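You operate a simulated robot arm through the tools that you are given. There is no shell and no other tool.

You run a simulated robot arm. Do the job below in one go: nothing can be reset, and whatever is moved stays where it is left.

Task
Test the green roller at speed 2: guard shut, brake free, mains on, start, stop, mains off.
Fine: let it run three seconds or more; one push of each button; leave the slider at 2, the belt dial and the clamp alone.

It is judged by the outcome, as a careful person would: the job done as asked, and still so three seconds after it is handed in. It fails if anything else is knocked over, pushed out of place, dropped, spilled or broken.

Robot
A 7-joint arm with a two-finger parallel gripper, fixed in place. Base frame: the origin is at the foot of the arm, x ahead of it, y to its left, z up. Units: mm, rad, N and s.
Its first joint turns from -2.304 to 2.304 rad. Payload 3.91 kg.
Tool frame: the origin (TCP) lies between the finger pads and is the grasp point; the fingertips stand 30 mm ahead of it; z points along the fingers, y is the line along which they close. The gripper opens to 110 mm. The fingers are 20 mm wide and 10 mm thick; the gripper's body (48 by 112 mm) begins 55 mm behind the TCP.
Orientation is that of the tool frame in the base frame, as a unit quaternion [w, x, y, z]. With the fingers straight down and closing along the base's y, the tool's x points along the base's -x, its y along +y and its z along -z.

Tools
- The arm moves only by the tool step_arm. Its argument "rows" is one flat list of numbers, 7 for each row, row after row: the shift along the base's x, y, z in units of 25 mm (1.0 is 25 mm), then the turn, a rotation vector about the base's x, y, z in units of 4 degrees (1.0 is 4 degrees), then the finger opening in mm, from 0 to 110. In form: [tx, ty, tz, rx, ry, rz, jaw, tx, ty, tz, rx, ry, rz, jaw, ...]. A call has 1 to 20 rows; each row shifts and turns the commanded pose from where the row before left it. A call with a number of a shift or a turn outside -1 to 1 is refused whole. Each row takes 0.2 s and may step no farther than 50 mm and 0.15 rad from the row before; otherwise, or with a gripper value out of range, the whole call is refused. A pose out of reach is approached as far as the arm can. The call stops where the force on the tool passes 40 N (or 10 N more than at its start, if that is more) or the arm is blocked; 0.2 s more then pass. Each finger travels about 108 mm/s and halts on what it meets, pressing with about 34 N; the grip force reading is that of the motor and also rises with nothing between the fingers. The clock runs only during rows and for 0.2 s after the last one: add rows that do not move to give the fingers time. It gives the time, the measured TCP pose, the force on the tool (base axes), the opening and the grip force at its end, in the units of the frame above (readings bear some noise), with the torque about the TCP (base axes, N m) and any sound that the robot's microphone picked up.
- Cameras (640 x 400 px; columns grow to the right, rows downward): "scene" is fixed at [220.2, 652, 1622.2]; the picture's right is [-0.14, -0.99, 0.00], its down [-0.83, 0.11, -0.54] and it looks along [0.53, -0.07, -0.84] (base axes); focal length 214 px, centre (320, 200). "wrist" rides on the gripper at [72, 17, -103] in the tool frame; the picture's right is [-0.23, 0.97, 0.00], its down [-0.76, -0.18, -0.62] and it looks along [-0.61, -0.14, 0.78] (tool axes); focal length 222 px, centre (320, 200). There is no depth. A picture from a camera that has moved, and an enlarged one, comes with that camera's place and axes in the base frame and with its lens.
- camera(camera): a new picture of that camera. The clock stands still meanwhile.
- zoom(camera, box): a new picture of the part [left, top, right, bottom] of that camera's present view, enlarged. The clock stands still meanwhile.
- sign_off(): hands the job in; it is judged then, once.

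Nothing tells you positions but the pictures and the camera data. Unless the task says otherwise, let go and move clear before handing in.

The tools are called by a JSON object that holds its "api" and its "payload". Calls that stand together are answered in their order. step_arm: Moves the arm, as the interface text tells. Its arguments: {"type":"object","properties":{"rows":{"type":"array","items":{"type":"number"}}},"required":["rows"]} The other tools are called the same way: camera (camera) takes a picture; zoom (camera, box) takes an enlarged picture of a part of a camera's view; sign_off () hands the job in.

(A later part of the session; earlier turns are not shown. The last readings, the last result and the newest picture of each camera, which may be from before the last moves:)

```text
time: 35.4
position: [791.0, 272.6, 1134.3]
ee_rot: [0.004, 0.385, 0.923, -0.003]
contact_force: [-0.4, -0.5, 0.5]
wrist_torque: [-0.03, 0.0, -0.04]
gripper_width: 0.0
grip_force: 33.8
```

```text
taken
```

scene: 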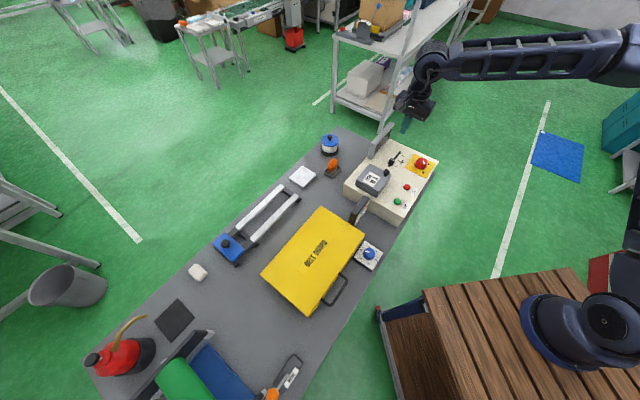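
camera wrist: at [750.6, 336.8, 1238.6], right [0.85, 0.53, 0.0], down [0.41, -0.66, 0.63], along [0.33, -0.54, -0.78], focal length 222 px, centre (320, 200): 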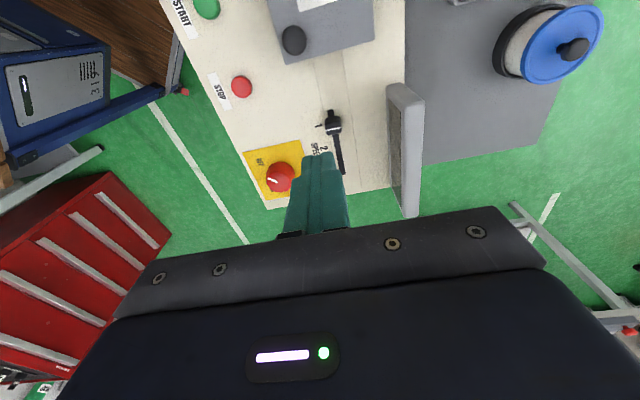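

{"api": "zoom", "payload": {"camera": "wrist", "box": [200, 0, 440, 220]}}

{"api": "zoom", "payload": {"camera": "wrist", "box": [280, 80, 400, 180]}}

{"api": "zoom", "payload": {"camera": "scene", "box": [370, 120, 450, 180]}}

{"api": "zoom", "payload": {"camera": "scene", "box": [240, 340, 320, 400]}}

```text
1.82 times, centred on (320, 110) of wrist
camera zoom: at [750.6, 336.8, 1238.6], right [0.85, 0.53, 0.0], down [0.41, -0.66, 0.63], along [0.33, -0.54, -0.78], focal length 404 px, centre (320, 364)
```

zoom: 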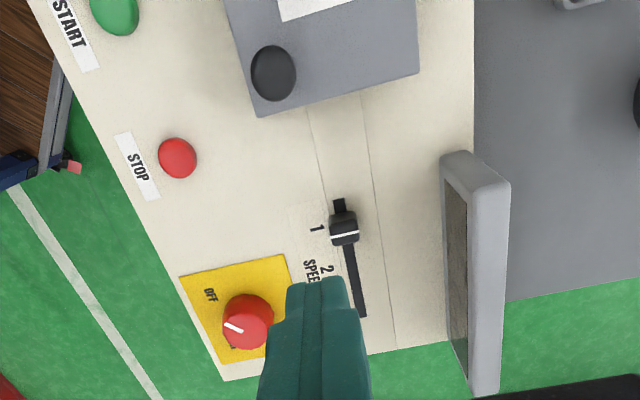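

```text
4.00 times, centred on (340, 130) of wrist
camera zoom: at [750.6, 336.8, 1238.6], right [0.85, 0.53, 0.0], down [0.41, -0.66, 0.63], along [0.33, -0.54, -0.78], focal length 888 px, centre (240, 480)
```

zoom: 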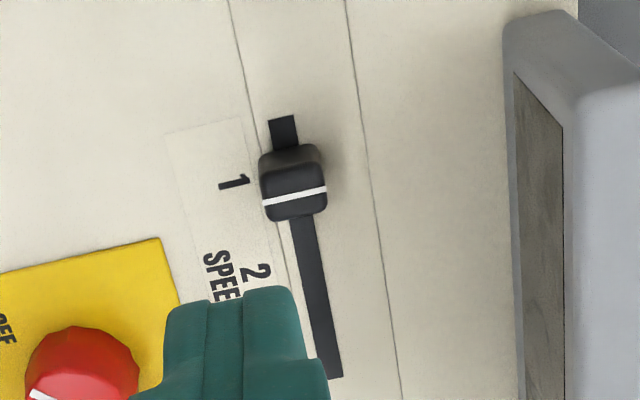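

```text
6.67 times, centred on (410, 150) of scene
camera zoom: at [220.2, 652.0, 1622.2], right [-0.14, -0.99, 0.0], down [-0.83, 0.11, -0.54], along [0.53, -0.07, -0.84], focal length 1430 px, centre (-280, 533)
```

zoom: 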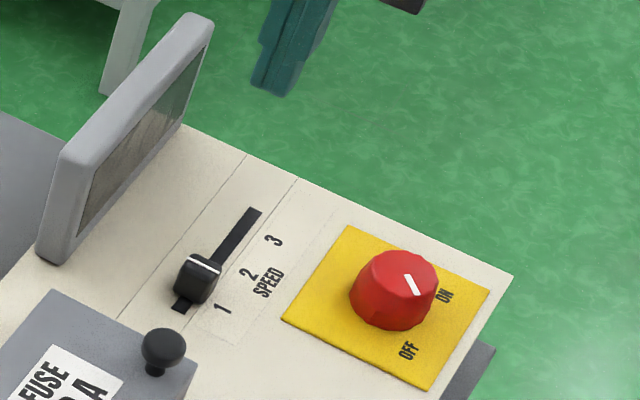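

```text
6.67 times, centred on (280, 370) of scene
camera zoom: at [220.2, 652.0, 1622.2], right [-0.14, -0.99, 0.0], down [-0.83, 0.11, -0.54], along [0.53, -0.07, -0.84], focal length 1430 px, centre (587, -933)
```

zoom: 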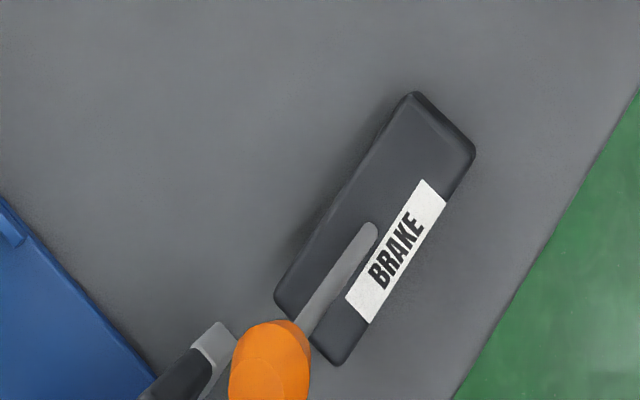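

The brake is at FREE, the mains pointer is at OFF, and the slider handle at about (837,236) sits at 1. Position 2 is about 41 mm further along the slot, at mid-slot. I'll lower the closed fingers behind the handle.

{"api": "step_arm", "payload": {"rows": [0.4, -0.2, -0.5, 0, 0, 0, 0, 0.4, -0.2, -0.93, 0, 0, 0, 0, 0, 0, -0.93, 0, 0, 0, 0, 0, 0, -0.93, 0, 0, 0, 0, 0, 0, -0.93, 0, 0, 0, 0, 0, 0, -0.93, 0, 0, 0, 0, 0, 0, -0.93, 0, 0, 0, 0, 0, 0, -0.93, 0, 0, 0, 0]}}

{"api": "camera", "payload": {"camera": "wrist"}}

{"api": "zoom", "payload": {"camera": "scene", "box": [360, 120, 440, 180]}}

```text
time: 37.2
position: [812.5, 264.4, 957.8]
ee_rot: [0.005, 0.384, 0.923, -0.003]
contact_force: [0.1, 0.5, -0.4]
wrist_torque: [0.01, -0.01, 0.0]
gripper_width: 0.0
grip_force: 34.6
```

```text
taken
camera wrist: at [771.9, 328.6, 1061.0], right [0.85, 0.52, 0.0], down [0.41, -0.66, 0.63], along [0.33, -0.54, -0.78], focal length 222 px, centre (320, 200)
```

wrist: 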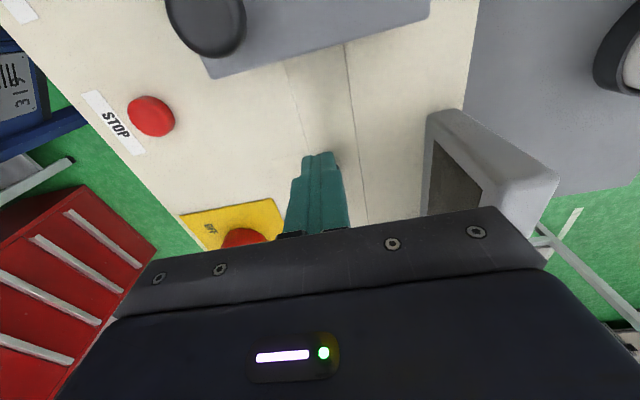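

```text
6.67 times, centred on (400, 150) of scene
camera zoom: at [220.2, 652.0, 1622.2], right [-0.14, -0.99, 0.0], down [-0.83, 0.11, -0.54], along [0.53, -0.07, -0.84], focal length 1430 px, centre (-213, 533)
```

zoom: 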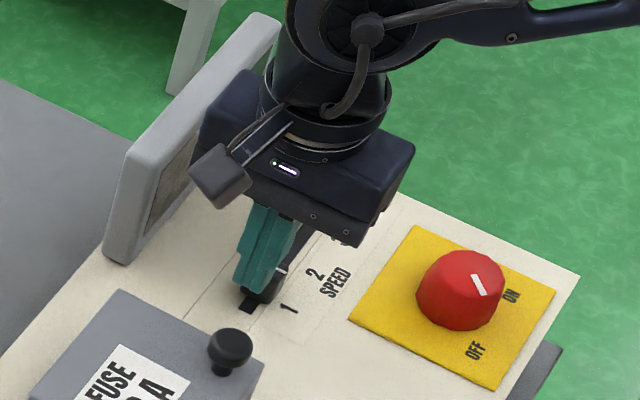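

The fingers are behind the handle and clear of the grey frame. I'll lower to just above the panel, then push gently along the slot.

{"api": "step_arm", "payload": {"rows": [0, 0, -0.48, 0, 0, 0, 0, 0, 0, -0.48, 0, 0, 0, 0, 0, 0, -0.44, 0, 0, 0, 0]}}

{"api": "zoom", "payload": {"camera": "scene", "box": [360, 120, 440, 180]}}

{"api": "camera", "payload": {"camera": "wrist"}}

```text
time: 38.0
position: [811.8, 265.1, 925.2]
ee_rot: [0.004, 0.384, 0.923, -0.001]
contact_force: [0.1, 0.8, 0.5]
wrist_torque: [-0.05, -0.01, 0.02]
gripper_width: 0.0
grip_force: 34.1
```

```text
6.67 times, centred on (400, 150) of scene
camera zoom: at [220.2, 652.0, 1622.2], right [-0.14, -0.99, 0.0], down [-0.83, 0.11, -0.54], along [0.53, -0.07, -0.84], focal length 1430 px, centre (-213, 533)
```

zoom: 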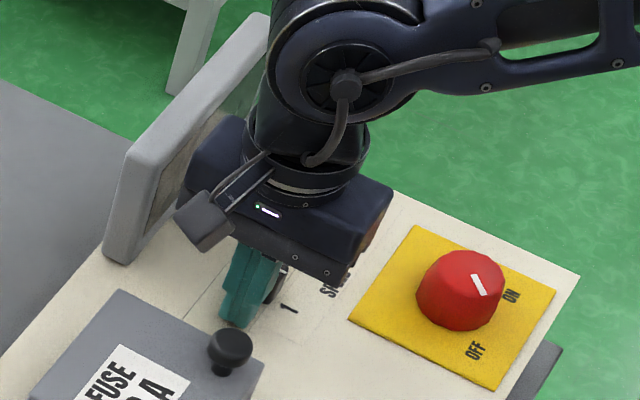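

```text
taken
camera wrist: at [771.7, 329.1, 1027.2], right [0.85, 0.52, 0.0], down [0.41, -0.66, 0.63], along [0.33, -0.54, -0.78], focal length 222 px, centre (320, 200)
```

wrist: 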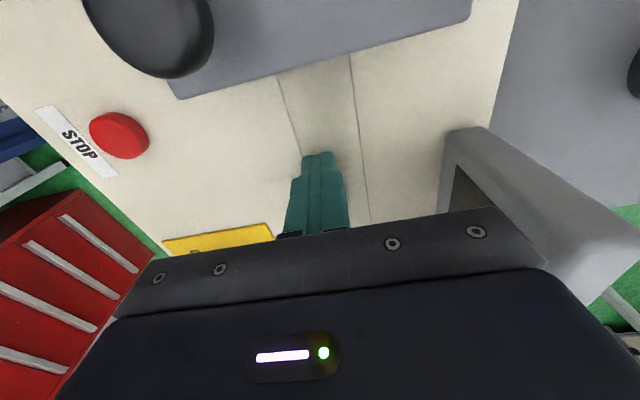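

{"api": "step_arm", "payload": {"rows": [0.1414, -0.1414, 0, 0, 0, 0, 0, 0.1414, -0.1414, 0, 0, 0, 0, 0, 0.1414, -0.1414, 0, 0, 0, 0, 0, 0.1414, -0.1414, 0, 0, 0, 0, 0, 0.1414, -0.1414, 0, 0, 0, 0, 0, 0.1414, -0.1414, 0, 0, 0, 0, 0]}}

{"api": "zoom", "payload": {"camera": "scene", "box": [360, 120, 440, 180]}}

```text
time: 39.4
position: [832.5, 243.0, 924.2]
ee_rot: [0.004, 0.385, 0.923, -0.003]
contact_force: [-0.2, 0.1, -0.3]
wrist_torque: [-0.03, 0.03, 0.01]
gripper_width: 0.0
grip_force: 33.5
```

```text
6.67 times, centred on (400, 150) of scene
camera zoom: at [220.2, 652.0, 1622.2], right [-0.14, -0.99, 0.0], down [-0.83, 0.11, -0.54], along [0.53, -0.07, -0.84], focal length 1430 px, centre (-213, 533)
```

zoom: 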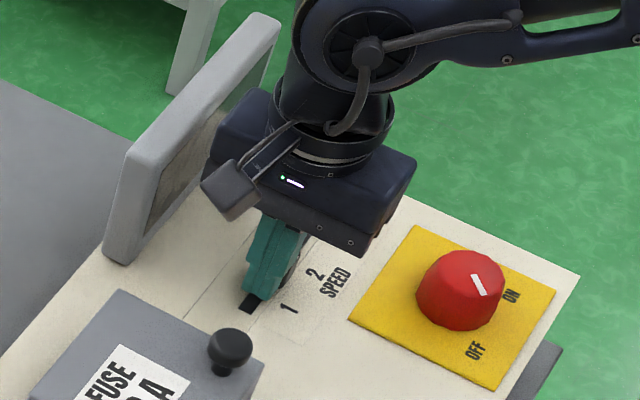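

{"api": "step_arm", "payload": {"rows": [0.1414, -0.1414, 0, 0, 0, 0, 0, 0.1414, -0.1414, 0, 0, 0, 0, 0, 0.1414, -0.1414, 0, 0, 0, 0, 0, 0.1414, -0.1414, 0, 0, 0, 0, 0]}}

{"api": "zoom", "payload": {"camera": "scene", "box": [370, 130, 430, 175]}}

{"api": "camera", "payload": {"camera": "wrist"}}

```text
time: 40.4
position: [847.5, 229.3, 925.8]
ee_rot: [0.005, 0.385, 0.923, -0.003]
contact_force: [0.7, -0.4, -0.2]
wrist_torque: [-0.01, -0.02, -0.01]
gripper_width: 0.1
grip_force: 33.8
```

```text
8.89 times, centred on (400, 152) of scene
camera zoom: at [220.2, 652.0, 1622.2], right [-0.14, -0.99, 0.0], down [-0.83, 0.11, -0.54], along [0.53, -0.07, -0.84], focal length 1906 px, centre (-391, 622)
```

zoom: 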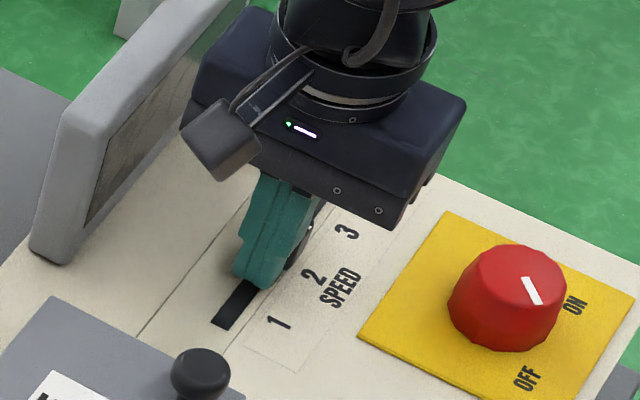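

```text
taken
camera wrist: at [806.6, 293.4, 1027.6], right [0.85, 0.52, 0.0], down [0.41, -0.66, 0.63], along [0.33, -0.54, -0.78], focal length 222 px, centre (320, 200)
```

wrist: 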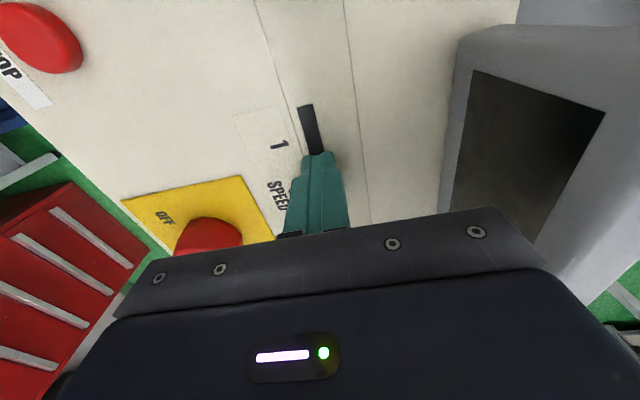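

The handle is moving with the fingers. I'll back off briefly to see where it now stands.

{"api": "step_arm", "payload": {"rows": [-0.5, 0.5, 0.1, 0, 0, 0, 0, -0.7, 0.7, 1, 0, 0, 0, 0, -0.7, 0.7, 1, 0, 0, 0, 0, -0.5, 0.5, 1, 0, 0, 0, 0, -0.3, 0.3, 1, 0, 0, 0, 0]}}

{"api": "zoom", "payload": {"camera": "scene", "box": [370, 130, 430, 175]}}

{"api": "zoom", "payload": {"camera": "wrist", "box": [240, 60, 400, 180]}}

```text
time: 41.6
position: [779.2, 297.9, 1027.8]
ee_rot: [0.004, 0.385, 0.923, -0.003]
contact_force: [0.1, -0.6, -0.4]
wrist_torque: [-0.02, 0.01, 0.02]
gripper_width: 0.0
grip_force: 34.5
```

```text
8.89 times, centred on (400, 152) of scene
camera zoom: at [220.2, 652.0, 1622.2], right [-0.14, -0.99, 0.0], down [-0.83, 0.11, -0.54], along [0.53, -0.07, -0.84], focal length 1906 px, centre (-391, 622)
```

zoom: 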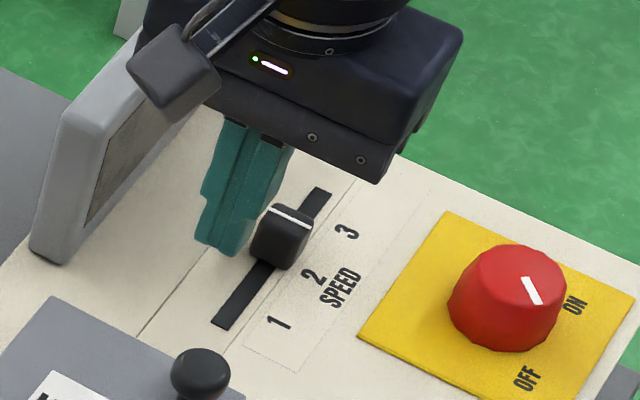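

```text
3.33 times, centred on (320, 120) of wrist
camera zoom: at [739.7, 361.7, 1131.1], right [0.85, 0.52, 0.0], down [0.41, -0.66, 0.63], along [0.33, -0.54, -0.78], focal length 740 px, centre (320, 467)
```

zoom: 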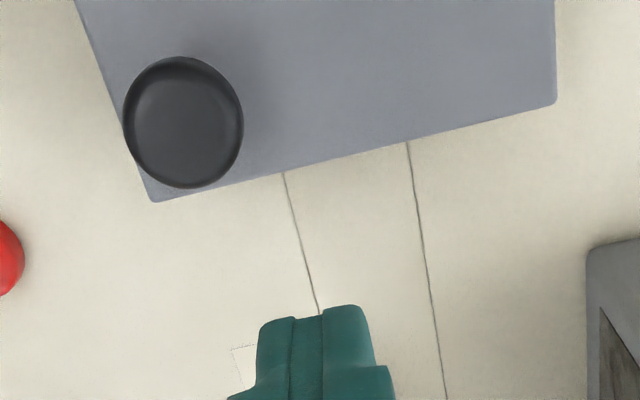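

The slider now sits exactly at 2, having moved 40 mm. Next I'll turn the gripper and hover over the red mains knob to locate it precisely.

{"api": "step_arm", "payload": {"rows": [0.096, -0.63, 0.2, 0, 0, -0.9375, 0, 0.096, -0.63, 0.06, 0, 0, -0.9375, 0, 0.096, -0.63, 0.06, 0, 0, -0.9375, 40, 0.096, -0.63, 0.06, 0, 0, -0.9375, 70, 0.096, -0.63, 0.06, 0, 0, -0.9375, 70, 0.096, -0.63, 0.06, 0, 0, -0.9375, 70, 0.096, -0.63, 0.06, 0, 0, -0.9375, 70, 0.096, -0.63, 0.06, 0, 0, -0.9375, 70, 0.096, -0.63, 0.06, 0, 0, -0.9375, 70, 0.096, -0.63, 0.06, 0, 0, -0.9375, 70, 0.096, -0.63, 0.06, 0, 0, -0.9375, 70, 0.096, -0.63, 0.06, 0, 0, -0.9375, 70]}}

{"api": "camera", "payload": {"camera": "wrist"}}

{"api": "zoom", "payload": {"camera": "wrist", "box": [240, 40, 400, 160]}}

{"api": "zoom", "payload": {"camera": "scene", "box": [370, 130, 450, 190]}}

```text
time: 44.2
position: [808.8, 105.0, 1048.9]
ee_rot: [0.002, 0.709, 0.705, -0.003]
contact_force: [0.3, -0.2, 0.2]
wrist_torque: [0.02, 0.0, -0.02]
gripper_width: 69.8
grip_force: 0.0
```

```text
taken
camera wrist: at [825.4, 179.3, 1151.3], right [0.97, -0.23, 0.0], down [-0.18, -0.75, 0.63], along [-0.15, -0.61, -0.78], focal length 222 px, centre (320, 200)
```

wrist: 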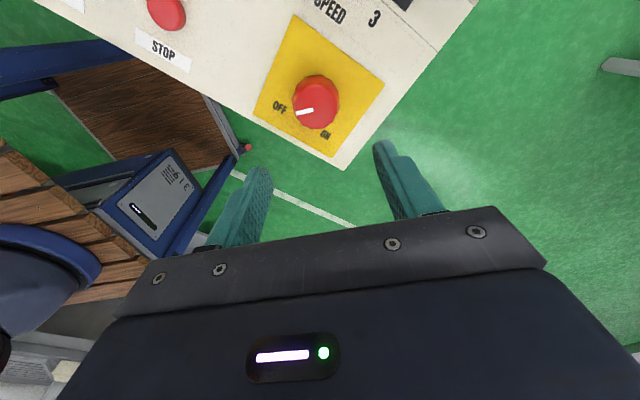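

```text
3.33 times, centred on (320, 100) of wrist
camera zoom: at [825.4, 179.3, 1151.3], right [0.97, -0.23, 0.0], down [-0.18, -0.75, 0.63], along [-0.15, -0.61, -0.78], focal length 740 px, centre (320, 533)
```

zoom: 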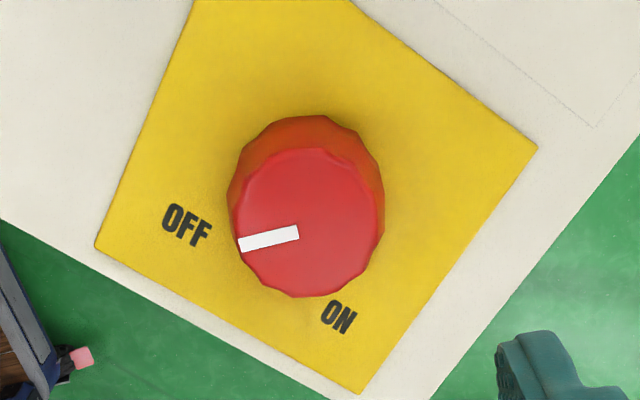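

```text
6.67 times, centred on (410, 160) of scene
camera zoom: at [220.2, 652.0, 1622.2], right [-0.14, -0.99, 0.0], down [-0.83, 0.11, -0.54], along [0.53, -0.07, -0.84], focal length 1430 px, centre (-280, 467)
```

zoom: 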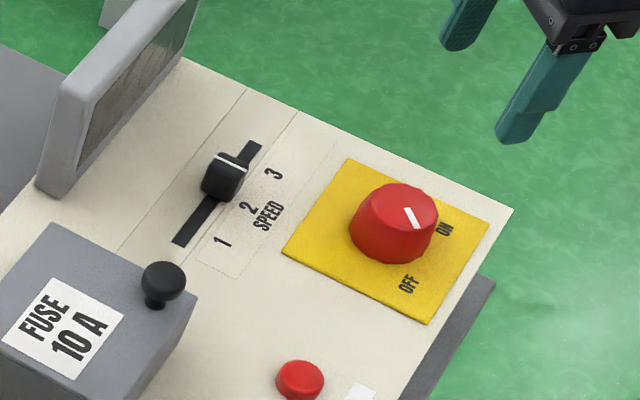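

The mains pointer clearly reads OFF, and ON is 90° counter-clockwise. The knob centre is about (805,111), top z≈910, and about 50 mm wide. I'll lower the open fingers around it.

{"api": "step_arm", "payload": {"rows": [-0.15, 0.26, -0.2, 0, 0, 0, 84, 0, 0, -0.9, 0, 0, 0, 84, 0, 0, -0.9, 0, 0, 0, 84, 0, 0, -0.9, 0, 0, 0, 84, 0, 0, -0.9, 0, 0, 0, 84, 0, 0, -0.64, 0, 0, 0, 84]}}

{"api": "camera", "payload": {"camera": "wrist"}}

{"api": "zoom", "payload": {"camera": "scene", "box": [370, 130, 450, 190]}}

```text
time: 45.6
position: [805.0, 115.4, 938.2]
ee_rot: [0.003, 0.709, 0.706, -0.004]
contact_force: [0.6, -0.6, 0.1]
wrist_torque: [0.01, -0.02, 0.01]
gripper_width: 84.1
grip_force: 0.1
```

```text
taken
camera wrist: at [821.6, 188.0, 1041.1], right [0.97, -0.23, 0.0], down [-0.18, -0.75, 0.63], along [-0.15, -0.61, -0.78], focal length 222 px, centre (320, 200)
```

wrist: 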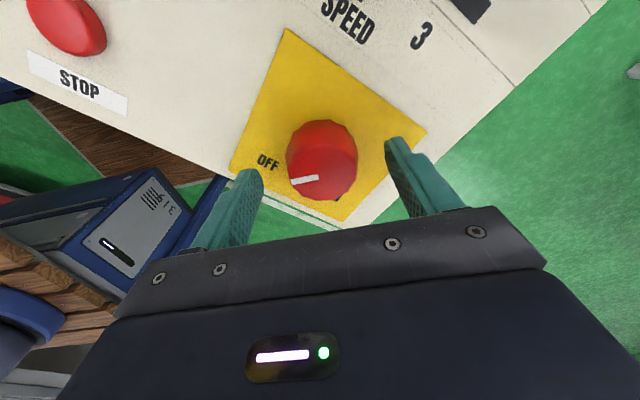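

```text
6.67 times, centred on (410, 160) of scene
camera zoom: at [220.2, 652.0, 1622.2], right [-0.14, -0.99, 0.0], down [-0.83, 0.11, -0.54], along [0.53, -0.07, -0.84], focal length 1430 px, centre (-280, 467)
```

zoom: 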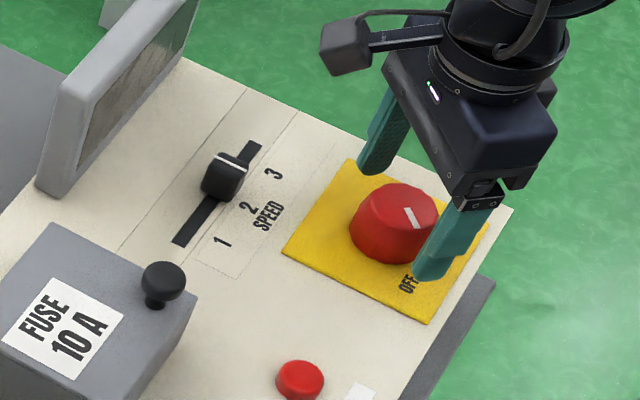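

{"api": "step_arm", "payload": {"rows": [0, -0.19, -0.34, 0, 0, 0, 84, 0, 0, -0.34, 0, 0, 0, 84]}}

{"api": "camera", "payload": {"camera": "wrist"}}

```text
time: 46.2
position: [803.8, 108.4, 921.1]
ee_rot: [0.003, 0.708, 0.706, -0.003]
contact_force: [0.3, 0.5, -0.2]
wrist_torque: [0.05, -0.03, -0.03]
gripper_width: 84.0
grip_force: 0.1
```

```text
taken
camera wrist: at [821.5, 181.8, 1023.6], right [0.97, -0.23, 0.0], down [-0.18, -0.76, 0.63], along [-0.14, -0.61, -0.78], focal length 222 px, centre (320, 200)
```

wrist: 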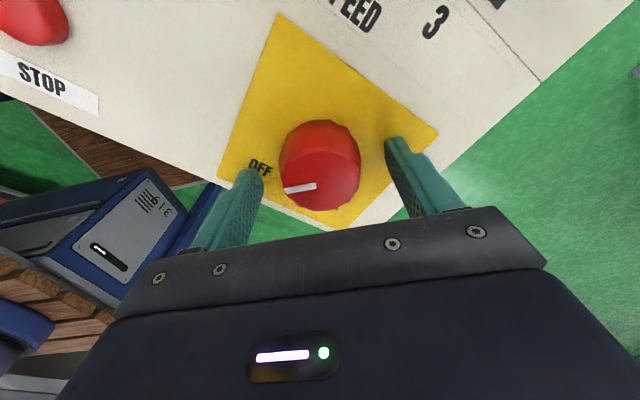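

The fingers straddle the knob, centred within about 1–2 mm. I'll close on it.

{"api": "step_arm", "payload": {"rows": [0, 0.04, 0, 0, 0, 0, 60, 0, 0, 0, 0, 0, 0, 30, 0, 0, 0, 0, 0, 0, 30, 0, 0, 0, 0, 0, 0, 30]}}

{"api": "camera", "payload": {"camera": "wrist"}}

```text
time: 47.2
position: [806.9, 109.0, 920.4]
ee_rot: [0.003, 0.709, 0.706, -0.003]
contact_force: [21.1, 3.0, -2.9]
wrist_torque: [0.44, -0.78, -0.04]
gripper_width: 49.4
grip_force: 44.7
```

```text
taken
camera wrist: at [822.8, 182.5, 1024.1], right [0.97, -0.23, 0.0], down [-0.18, -0.75, 0.63], along [-0.14, -0.61, -0.78], focal length 222 px, centre (320, 200)
```

wrist: 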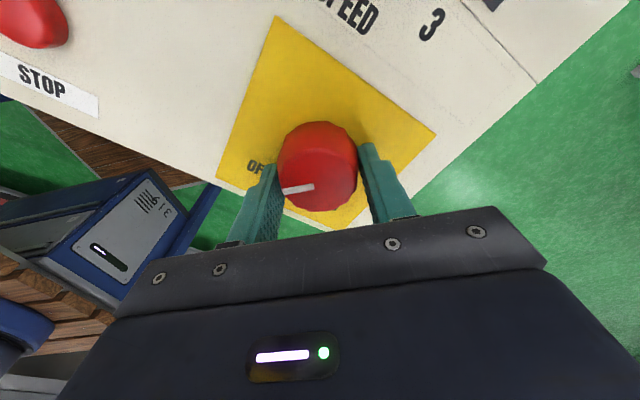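

The grip holds, with a sideways bias of about 2 mm in x. I'll relieve that, then start turning counter-clockwise.

{"api": "step_arm", "payload": {"rows": [0.1, 0, 0, 0, 0, 0, 30, 0, 0, 0, 0, 0, 0, 30, 0, 0, 0, 0, 0, 1, 30, 0, 0, 0, 0, 0, 1, 30, 0, 0, 0, 0, 0, 1, 30, 0, 0, 0, 0, 0, 1, 30, 0, 0, 0, 0, 0, 1, 30]}}

{"api": "camera", "payload": {"camera": "wrist"}}

```text
time: 48.8
position: [807.2, 110.1, 920.2]
ee_rot: [0.005, 0.575, 0.818, -0.003]
contact_force: [7.9, -10.9, 6.8]
wrist_torque: [0.36, -0.3, -0.05]
gripper_width: 49.3
grip_force: 45.1
```

```text
taken
camera wrist: at [798.1, 184.4, 1023.9], right [0.99, 0.12, 0.0], down [0.09, -0.77, 0.63], along [0.07, -0.63, -0.78], focal length 222 px, centre (320, 200)
```

wrist: 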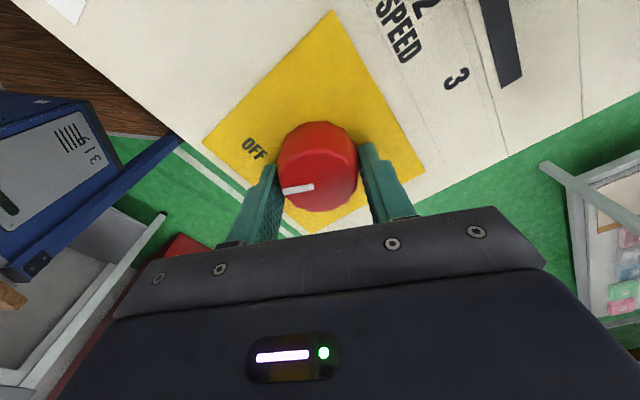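

The knob is turning with the gripper. I'll continue.

{"api": "step_arm", "payload": {"rows": [0.03, -0.04, 0, 0, 0, 1, 30, 0, 0, 0, 0, 0, 1, 30, 0, 0, 0, 0, 0, 1, 30, 0, 0, 0, 0, 0, 1, 30, 0, 0, 0, 0, 0, 1, 30, 0, 0, 0, 0, 0, 1, 30, 0, 0, 0, 0, 0, 1, 30, 0, 0, 0, 0, 0, 1, 30, 0, 0, 0, 0, 0, 1, 30]}}

{"api": "camera", "payload": {"camera": "wrist"}}

```text
time: 50.3
position: [809.4, 110.6, 920.5]
ee_rot: [0.004, 0.385, 0.923, -0.001]
contact_force: [9.3, 6.8, -10.9]
wrist_torque: [0.23, -0.71, -0.06]
gripper_width: 49.7
grip_force: 44.8
stopped in row 7: the force on the tool passed its limit at 41 N (the readings are from after the stop); the commanded pose is now the measured one
```

```text
taken
camera wrist: at [768.6, 174.2, 1024.1], right [0.85, 0.52, 0.0], down [0.4, -0.66, 0.63], along [0.33, -0.53, -0.78], focal length 222 px, centre (320, 200)
```

wrist: 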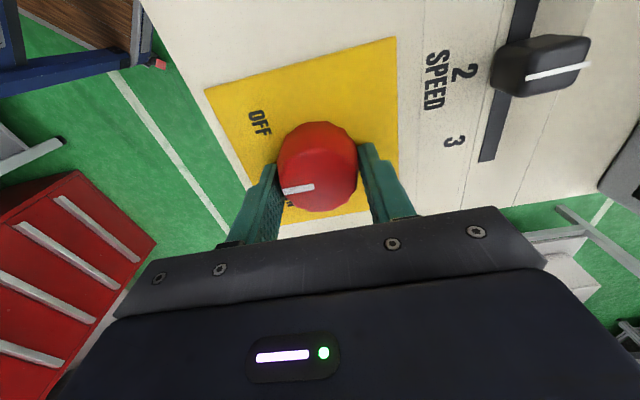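

It has turned 45° and the call paused on side load. I'll relieve the offset and continue in short bites.

{"api": "step_arm", "payload": {"rows": [0.04, 0.03, 0, 0, 0, 0, 30, 0, 0, 0, 0, 0, 0, 30, 0, 0, 0, 0, 0, 1, 30, 0, 0, 0, 0, 0, 1, 30]}}

```text
time: 51.3
position: [809.8, 111.4, 921.3]
ee_rot: [0.005, 0.319, 0.948, -0.001]
contact_force: [-7.8, -0.1, -11.3]
wrist_torque: [-0.01, 0.41, 0.01]
gripper_width: 49.5
grip_force: 45.1
```

{"api": "step_arm", "payload": {"rows": [-0.03, 0, 0, 0, 0, 1, 30, 0, 0, 0, 0, 0, 1, 30, 0, 0, 0, 0, 0, 1, 30]}}

{"api": "camera", "payload": {"camera": "wrist"}}

```text
time: 52.1
position: [809.4, 112.1, 922.8]
ee_rot: [0.006, 0.219, 0.976, 0.0]
contact_force: [18.3, 14.3, -26.5]
wrist_torque: [0.07, -1.04, -0.12]
gripper_width: 49.7
grip_force: 44.7
```

```text
taken
camera wrist: at [750.0, 157.9, 1024.3], right [0.62, 0.78, 0.0], down [0.61, -0.48, 0.63], along [0.5, -0.39, -0.78], focal length 222 px, centre (320, 200)
```

wrist: 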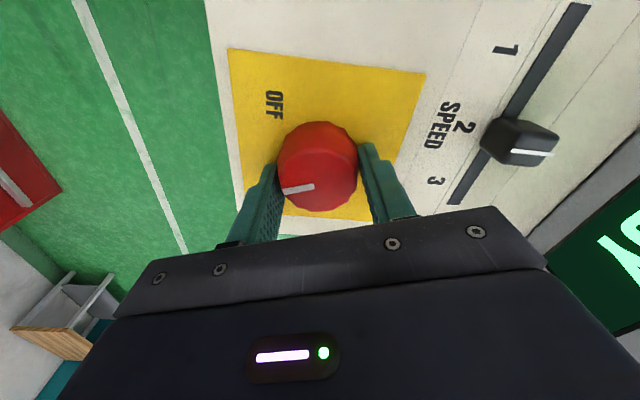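

A screen in the grey frame has lit up. I'll look at it and at the knob.

{"api": "zoom", "payload": {"camera": "wrist", "box": [480, 150, 640, 300]}}

{"api": "zoom", "payload": {"camera": "scene", "box": [340, 120, 450, 220]}}

```text
2.67 times, centred on (560, 225) of wrist
camera zoom: at [750.0, 157.9, 1024.3], right [0.62, 0.78, 0.0], down [0.61, -0.48, 0.63], along [0.5, -0.39, -0.78], focal length 592 px, centre (-320, 133)
```

zoom: 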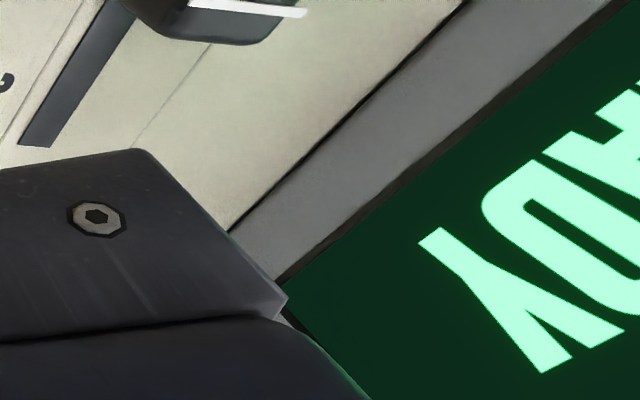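

```text
4.00 times, centred on (395, 170) of scene
camera zoom: at [220.2, 652.0, 1622.2], right [-0.14, -0.99, 0.0], down [-0.83, 0.11, -0.54], along [0.53, -0.07, -0.84], focal length 858 px, centre (20, 320)
```

zoom: 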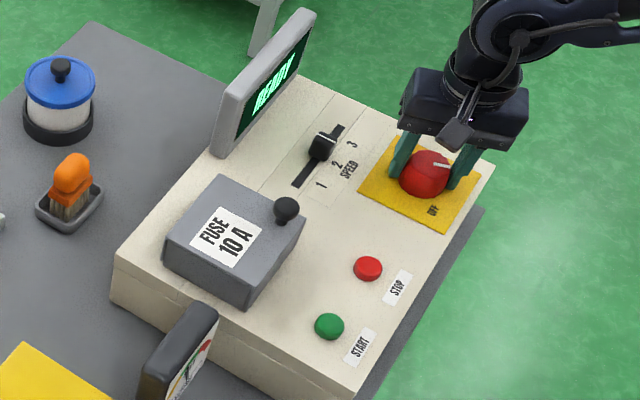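

The display reads READY, so the mains has come on with the interlocks satisfied. I'll finish the turn so the knob sits fully at ON, relieving side load as I go.

{"api": "step_arm", "payload": {"rows": [0.05, 0.04, -0.08, 0, 0, 0, 30, 0, 0, 0, 0, 0, 0, 30, 0, 0, 0, 0, 0, 1, 30, 0, 0, 0, 0, 0, 1, 30]}}

```text
time: 53.1
position: [811.0, 111.6, 921.2]
ee_rot: [0.005, 0.15, 0.989, 0.002]
contact_force: [8.5, -4.2, 29.3]
wrist_torque: [0.06, 0.4, 0.04]
gripper_width: 49.0
grip_force: 44.8
```

{"api": "step_arm", "payload": {"rows": [0.02, -0.01, 0.05, 0, 0, 0, 30, 0, 0, 0, 0, 0, 1, 30, 0, 0, 0, 0, 0, 1, 30]}}

{"api": "camera", "payload": {"camera": "wrist"}}

```text
time: 53.9
position: [810.0, 111.9, 921.5]
ee_rot: [0.004, 0.08, 0.997, 0.002]
contact_force: [17.6, 13.7, -1.7]
wrist_torque: [0.66, -1.25, -0.03]
gripper_width: 49.4
grip_force: 45.1
```

```text
taken
camera wrist: at [739.8, 140.8, 1024.2], right [0.38, 0.93, 0.01], down [0.72, -0.3, 0.63], along [0.58, -0.24, -0.78], focal length 222 px, centre (320, 200)
```

wrist: 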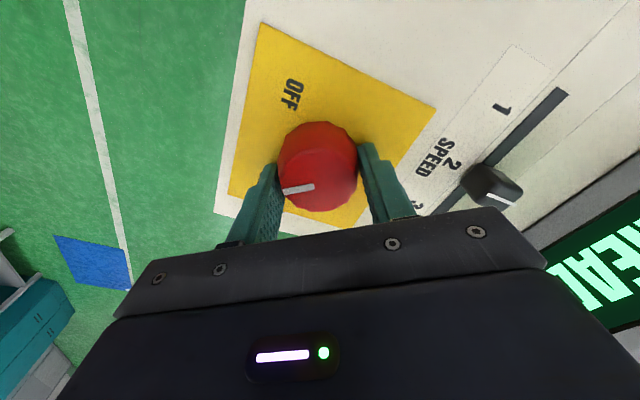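

{"api": "step_arm", "payload": {"rows": [0.05, 0.04, 0, 0, 0, 0, 30, 0, 0, 0, 0, 0, 1, 30, 0, 0, 0, 0, 0, 1, 30]}}

```text
time: 54.7
position: [810.2, 113.6, 920.9]
ee_rot: [0.004, 0.01, 1.0, 0.001]
contact_force: [-14.6, 7.7, 16.4]
wrist_torque: [0.12, 1.14, -0.04]
gripper_width: 49.5
grip_force: 44.5
```

That is about 88–90° turned. I'll open, rise straight up and check the knob and screen.

{"api": "step_arm", "payload": {"rows": [0, 0, 0, 0, 0, 0, 84, 0, 0, 0, 0, 0, 0, 84, 0, 0, 0.5, 0, 0, 0, 84, 0, 0, 1, 0, 0, 0, 84, 0, 0, 1, 0, 0, 0, 60, 0, 0, 1, 0, 0, 0, 0, 0, 0, 1, 0, 0, 0, 0]}}

{"api": "zoom", "payload": {"camera": "scene", "box": [340, 120, 450, 220]}}

{"api": "camera", "payload": {"camera": "wrist"}}

```text
time: 56.3
position: [811.0, 111.9, 1033.6]
ee_rot: [0.004, 0.011, 1.0, 0.001]
contact_force: [1.0, -0.3, 0.0]
wrist_torque: [0.06, 0.04, -0.01]
gripper_width: 0.0
grip_force: 34.0
```

```text
4.00 times, centred on (395, 170) of scene
camera zoom: at [220.2, 652.0, 1622.2], right [-0.14, -0.99, 0.0], down [-0.83, 0.11, -0.54], along [0.53, -0.07, -0.84], focal length 858 px, centre (20, 320)
```

zoom: 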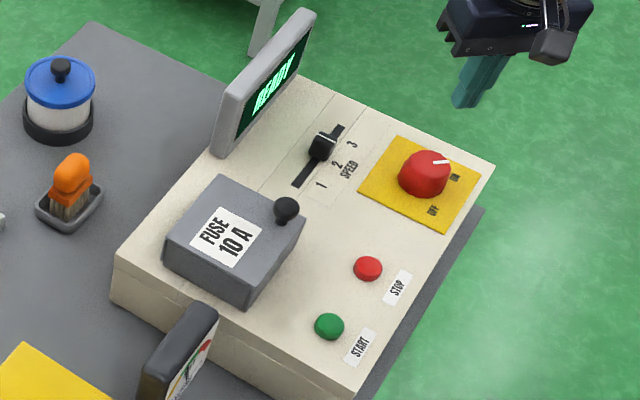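

```text
taken
camera wrist: at [737.3, 131.6, 1136.7], right [0.25, 0.97, 0.0], down [0.75, -0.2, 0.63], along [0.61, -0.15, -0.78], focal length 222 px, centre (320, 200)
```

wrist: 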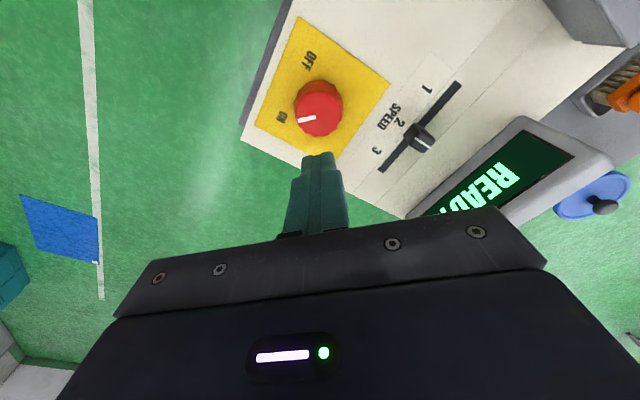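

The mains knob points to ON and the screen says READY. Next I'll move over the green START button.

{"api": "step_arm", "payload": {"rows": [-0.88, 0.84, 0, 0, 0, 0, 0, -0.88, 0.84, 0, 0, 0, 0, 0, -0.88, 0.84, 0, 0, 0, 0, 0, -0.88, 0.84, 0, 0, 0, 0, 0, -0.88, 0.84, 0, 0, 0, 0, 0, -0.88, 0.84, 0, 0, 0, 0, 0, -0.88, 0.84, 0, 0, 0, 0, 0, -0.88, 0.84, 0, 0, 0, 0, 0]}}

{"api": "camera", "payload": {"camera": "wrist"}}

{"api": "zoom", "payload": {"camera": "wrist", "box": [240, 40, 400, 160]}}

```text
time: 58.1
position: [635.5, 278.8, 1033.3]
ee_rot: [0.004, 0.012, 1.0, 0.001]
contact_force: [-0.6, 0.1, 0.7]
wrist_torque: [0.02, -0.01, 0.03]
gripper_width: 0.0
grip_force: 34.3
```

```text
taken
camera wrist: at [561.7, 297.6, 1135.8], right [0.25, 0.97, 0.0], down [0.75, -0.2, 0.63], along [0.61, -0.15, -0.78], focal length 222 px, centre (320, 200)
```

wrist: 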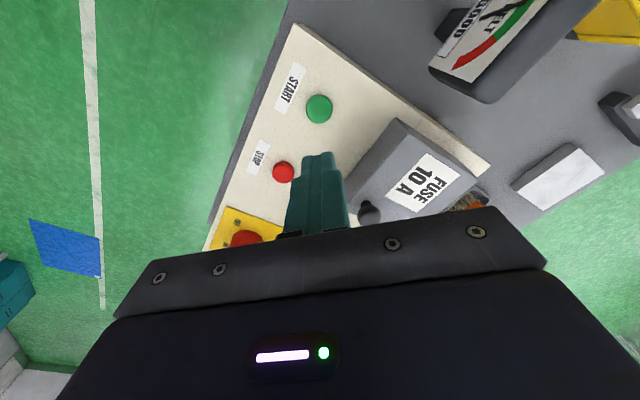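

```text
3.33 times, centred on (320, 100) of wrist
camera zoom: at [561.7, 297.6, 1135.8], right [0.25, 0.97, 0.0], down [0.75, -0.2, 0.63], along [0.61, -0.15, -0.78], focal length 740 px, centre (320, 533)
```

zoom: 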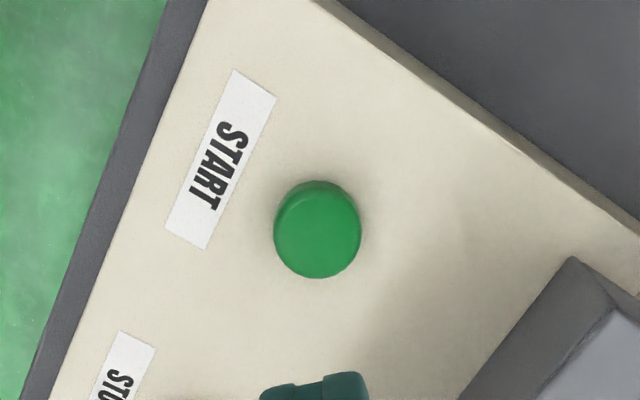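

START is at about (633,279.5), almost directly under the fingers. I'll descend to just above it.

{"api": "step_arm", "payload": {"rows": [-0.1, 0.03, -0.8, 0, 0, 0, 0, 0, 0, -0.9, 0, 0, 0, 0, 0, 0, -0.9, 0, 0, 0, 0, 0, 0, -0.9, 0, 0, 0, 0, 0, 0, -0.5, 0, 0, 0, 0]}}

{"api": "camera", "payload": {"camera": "wrist"}}

{"api": "zoom", "payload": {"camera": "scene", "box": [350, 140, 450, 220]}}

```text
time: 59.3
position: [633.2, 281.5, 934.2]
ee_rot: [0.005, 0.011, 1.0, 0.001]
contact_force: [0.6, 0.5, -0.1]
wrist_torque: [0.01, 0.01, 0.0]
gripper_width: 0.0
grip_force: 34.3
```

```text
taken
camera wrist: at [560.2, 299.9, 1037.1], right [0.25, 0.97, 0.0], down [0.75, -0.2, 0.63], along [0.61, -0.15, -0.78], focal length 222 px, centre (320, 200)
```

wrist: 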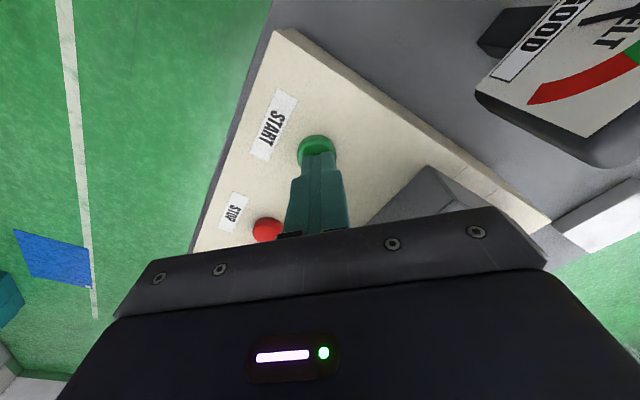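

```text
5.00 times, centred on (400, 180) of scene
camera zoom: at [220.2, 652.0, 1622.2], right [-0.14, -0.99, 0.0], down [-0.83, 0.11, -0.54], along [0.53, -0.07, -0.84], focal length 1072 px, centre (-80, 300)
```

zoom: 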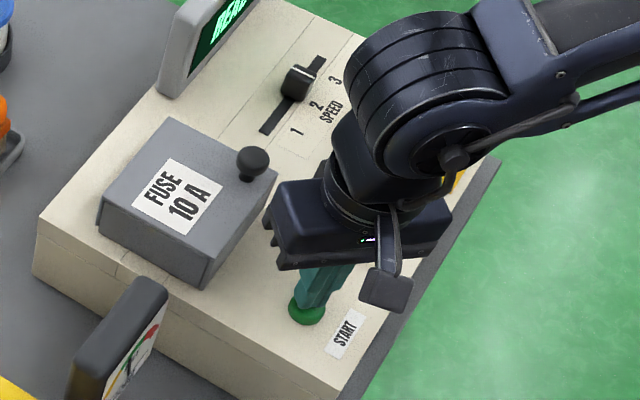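

{"api": "step_arm", "payload": {"rows": [0, -0.06, -0.24, 0, 0, 0, 0, 0, 0, -0.24, 0, 0, 0, 0, 0, 0, -0.12, 0, 0, 0, 0]}}

```text
time: 60.2
position: [633.0, 279.3, 921.3]
ee_rot: [0.007, 0.011, 1.0, 0.001]
contact_force: [-6.5, -9.5, 29.8]
wrist_torque: [-0.3, 0.25, 0.04]
gripper_width: 0.1
grip_force: 34.4
heard: click
stopped in row 3: the force on the tool passed its limit at 42 N (the readings are from after the stop); the commanded pose is now the measured one
```

A click was heard, so START has been pressed once. I'll lift clear and check that it is running.

{"api": "step_arm", "payload": {"rows": [0, 0, 0.6, 0, 0, 0, 0, 0, 0, 1, 0, 0, 0, 0]}}

{"api": "camera", "payload": {"camera": "scene"}}

{"api": "zoom", "payload": {"camera": "scene", "box": [340, 120, 450, 220]}}

{"api": "camera", "payload": {"camera": "wrist"}}

```text
time: 60.8
position: [635.2, 280.2, 958.2]
ee_rot: [0.006, 0.011, 1.0, 0.001]
contact_force: [0.3, 0.9, -0.2]
wrist_torque: [-0.03, 0.0, -0.02]
gripper_width: 0.2
grip_force: 33.9
```

```text
taken
```

scene: 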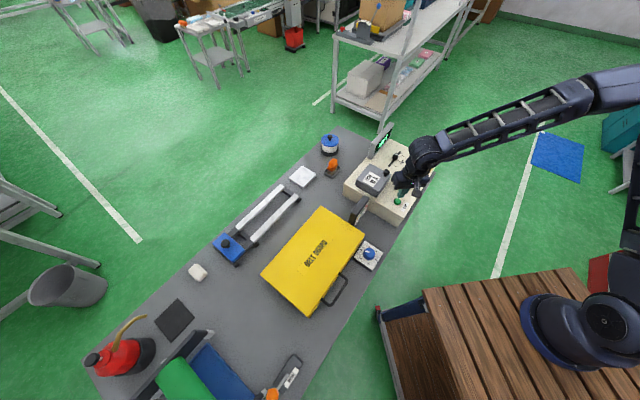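

```text
4.00 times, centred on (395, 170) of scene
camera zoom: at [220.2, 652.0, 1622.2], right [-0.14, -0.99, 0.0], down [-0.83, 0.11, -0.54], along [0.53, -0.07, -0.84], focal length 858 px, centre (20, 320)
```

zoom: 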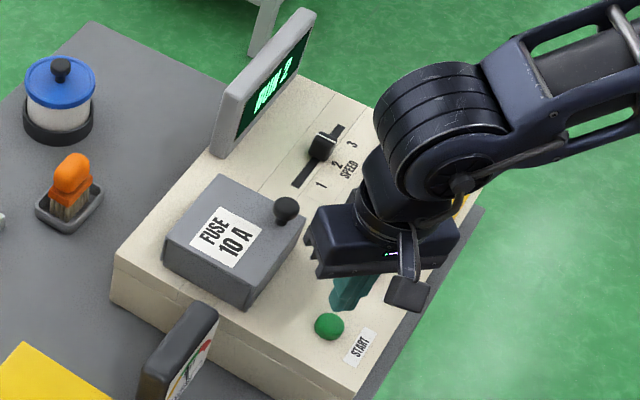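

```text
taken
camera wrist: at [561.0, 297.5, 1061.7], right [0.25, 0.97, 0.01], down [0.75, -0.2, 0.63], along [0.61, -0.15, -0.78], focal length 222 px, centre (320, 200)
```

wrist: 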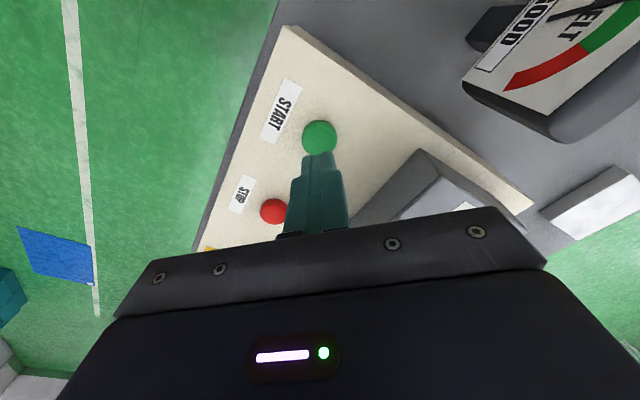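

{"api": "zoom", "payload": {"camera": "scene", "box": [368, 118, 398, 162]}}

{"api": "zoom", "payload": {"camera": "wrist", "box": [460, 0, 640, 140]}}

```text
9.09 times, centred on (383, 140) of scene
camera zoom: at [220.2, 652.0, 1622.2], right [-0.14, -0.99, 0.0], down [-0.83, 0.11, -0.54], along [0.53, -0.07, -0.84], focal length 1950 px, centre (-253, 746)
```

zoom: 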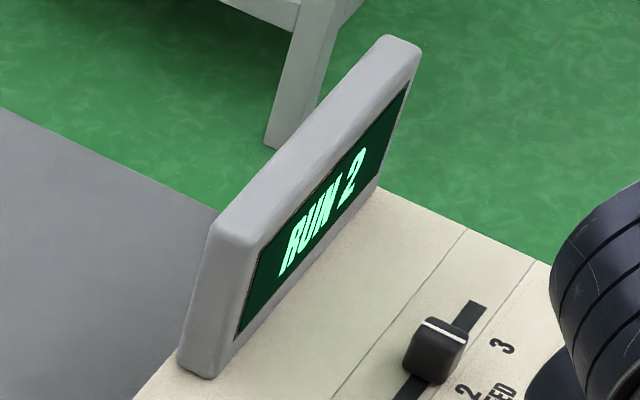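

```text
2.86 times, centred on (550, 70) of wrist
camera zoom: at [561.0, 297.5, 1061.7], right [0.25, 0.97, 0.01], down [0.75, -0.2, 0.63], along [0.61, -0.15, -0.78], focal length 635 px, centre (-337, 571)
```

zoom: 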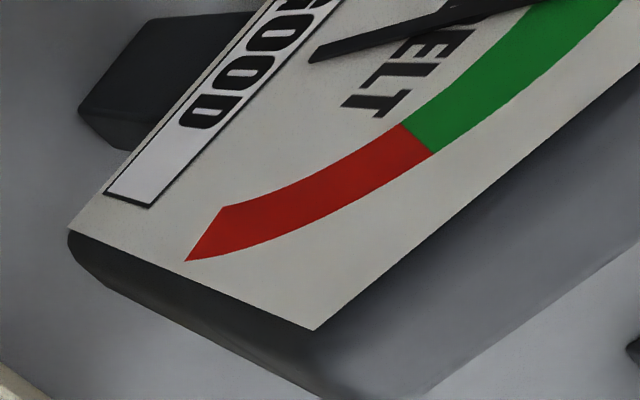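

The screen shows RUN 2, so the roller is running at speed 2. I'll move over STOP while it runs for at least three seconds.

{"api": "step_arm", "payload": {"rows": [0, 0, 0.8, 0, 0, 0, 0, 0.62, -0.64, 0, 0, 0, 0, 0, 0.62, -0.64, 0, 0, 0, 0, 0, 0.62, -0.64, 0, 0, 0, 0, 0, 0.62, -0.64, 0, 0, 0, 0, 0, 0, 0, 0, 0, 0, 0, 0]}}

{"api": "camera", "payload": {"camera": "wrist"}}

{"api": "zoom", "payload": {"camera": "wrist", "box": [240, 60, 400, 180]}}

{"api": "zoom", "payload": {"camera": "scene", "box": [70, 300, 320, 400]}}

```text
time: 62.2
position: [695.1, 217.0, 979.8]
ee_rot: [0.006, 0.012, 1.0, 0.001]
contact_force: [0.2, 1.4, 0.3]
wrist_torque: [-0.02, 0.03, 0.04]
gripper_width: 0.0
grip_force: 34.0
```

```text
taken
camera wrist: at [622.1, 235.4, 1082.4], right [0.25, 0.97, 0.01], down [0.75, -0.2, 0.63], along [0.61, -0.15, -0.78], focal length 222 px, centre (320, 200)
```

wrist: 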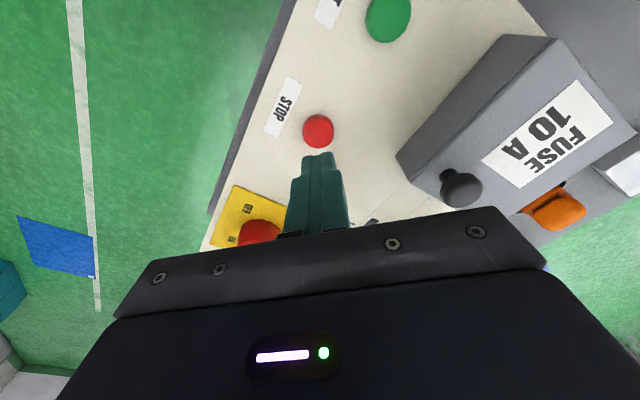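

```text
3.33 times, centred on (320, 120) of wrist
camera zoom: at [622.1, 235.4, 1082.4], right [0.25, 0.97, 0.01], down [0.75, -0.2, 0.63], along [0.61, -0.15, -0.78], focal length 740 px, centre (320, 467)
```

zoom: 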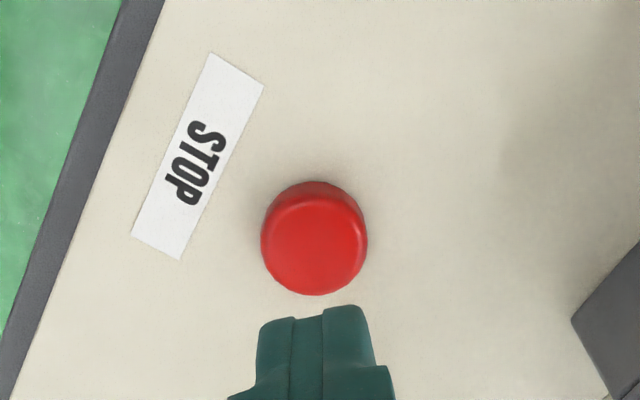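

```text
2.56 times, centred on (195, 350) of scene
camera zoom: at [220.2, 652.0, 1622.2], right [-0.14, -0.99, 0.0], down [-0.83, 0.11, -0.54], along [0.53, -0.07, -0.84], focal length 549 px, centre (640, -184)
```

zoom: 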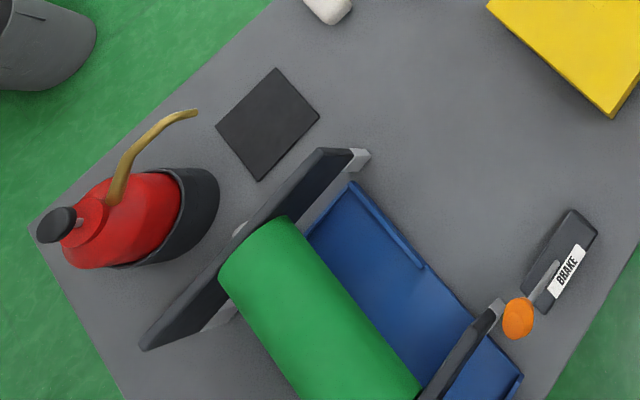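

STOP is at about (698,215). I'll descend to just above it and let the machine run a little longer before pressing.

{"api": "step_arm", "payload": {"rows": [0.116, -0.08, -0.9, 0, 0, 0, 0, 0, 0, -0.9, 0, 0, 0, 0, 0, 0, 0, 0, 0, 0, 0, 0, 0, 0, 0, 0, 0, 0, 0, 0, 0, 0, 0, 0, 0, 0, 0, 0, 0, 0, 0, 0, 0, 0, 0, 0, 0, 0, 0, 0, 0, 0, 0, 0, 0, 0, 0, 0, 0, 0, 0, 0, 0, 0, 0, 0, 0, 0, 0, 0]}}

{"api": "camera", "payload": {"camera": "wrist"}}

{"api": "zoom", "payload": {"camera": "scene", "box": [368, 118, 398, 162]}}

```text
time: 64.4
position: [698.4, 214.5, 936.0]
ee_rot: [0.006, 0.011, 1.0, 0.002]
contact_force: [-1.0, -0.2, -0.4]
wrist_torque: [0.01, 0.0, -0.01]
gripper_width: 0.2
grip_force: 34.0
```

```text
taken
camera wrist: at [624.2, 232.6, 1037.8], right [0.25, 0.97, 0.01], down [0.75, -0.2, 0.63], along [0.61, -0.15, -0.78], focal length 222 px, centre (320, 200)
```

wrist: 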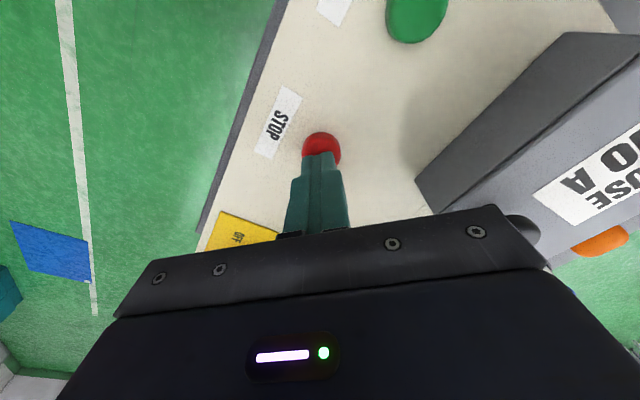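

```text
9.09 times, centred on (383, 140) of scene
camera zoom: at [220.2, 652.0, 1622.2], right [-0.14, -0.99, 0.0], down [-0.83, 0.11, -0.54], along [0.53, -0.07, -0.84], focal length 1950 px, centre (-253, 746)
```

zoom: 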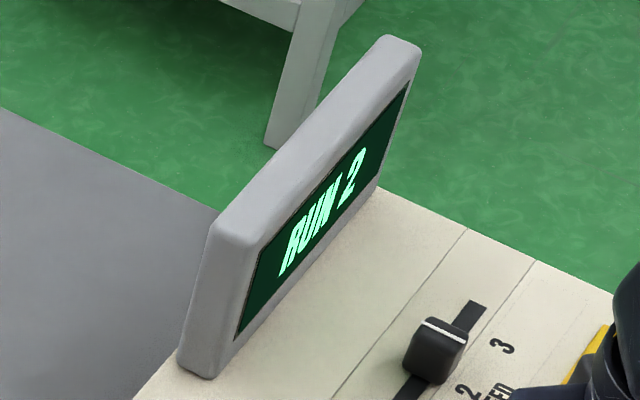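

It has run over four seconds and still shows RUN 2. Now I'll press STOP once.

{"api": "step_arm", "payload": {"rows": [0, 0, 0, 0, 0, 0, 0, 0, 0, -0.24, 0, 0, 0, 0, 0, 0, -0.24, 0, 0, 0, 0, 0, 0, -0.14, 0, 0, 0, 0]}}

```text
time: 65.4
position: [698.1, 214.6, 920.9]
ee_rot: [0.007, 0.011, 1.0, 0.003]
contact_force: [-5.3, 0.2, 33.9]
wrist_torque: [0.02, 0.23, -0.23]
gripper_width: 0.3
grip_force: 33.6
heard: click
```

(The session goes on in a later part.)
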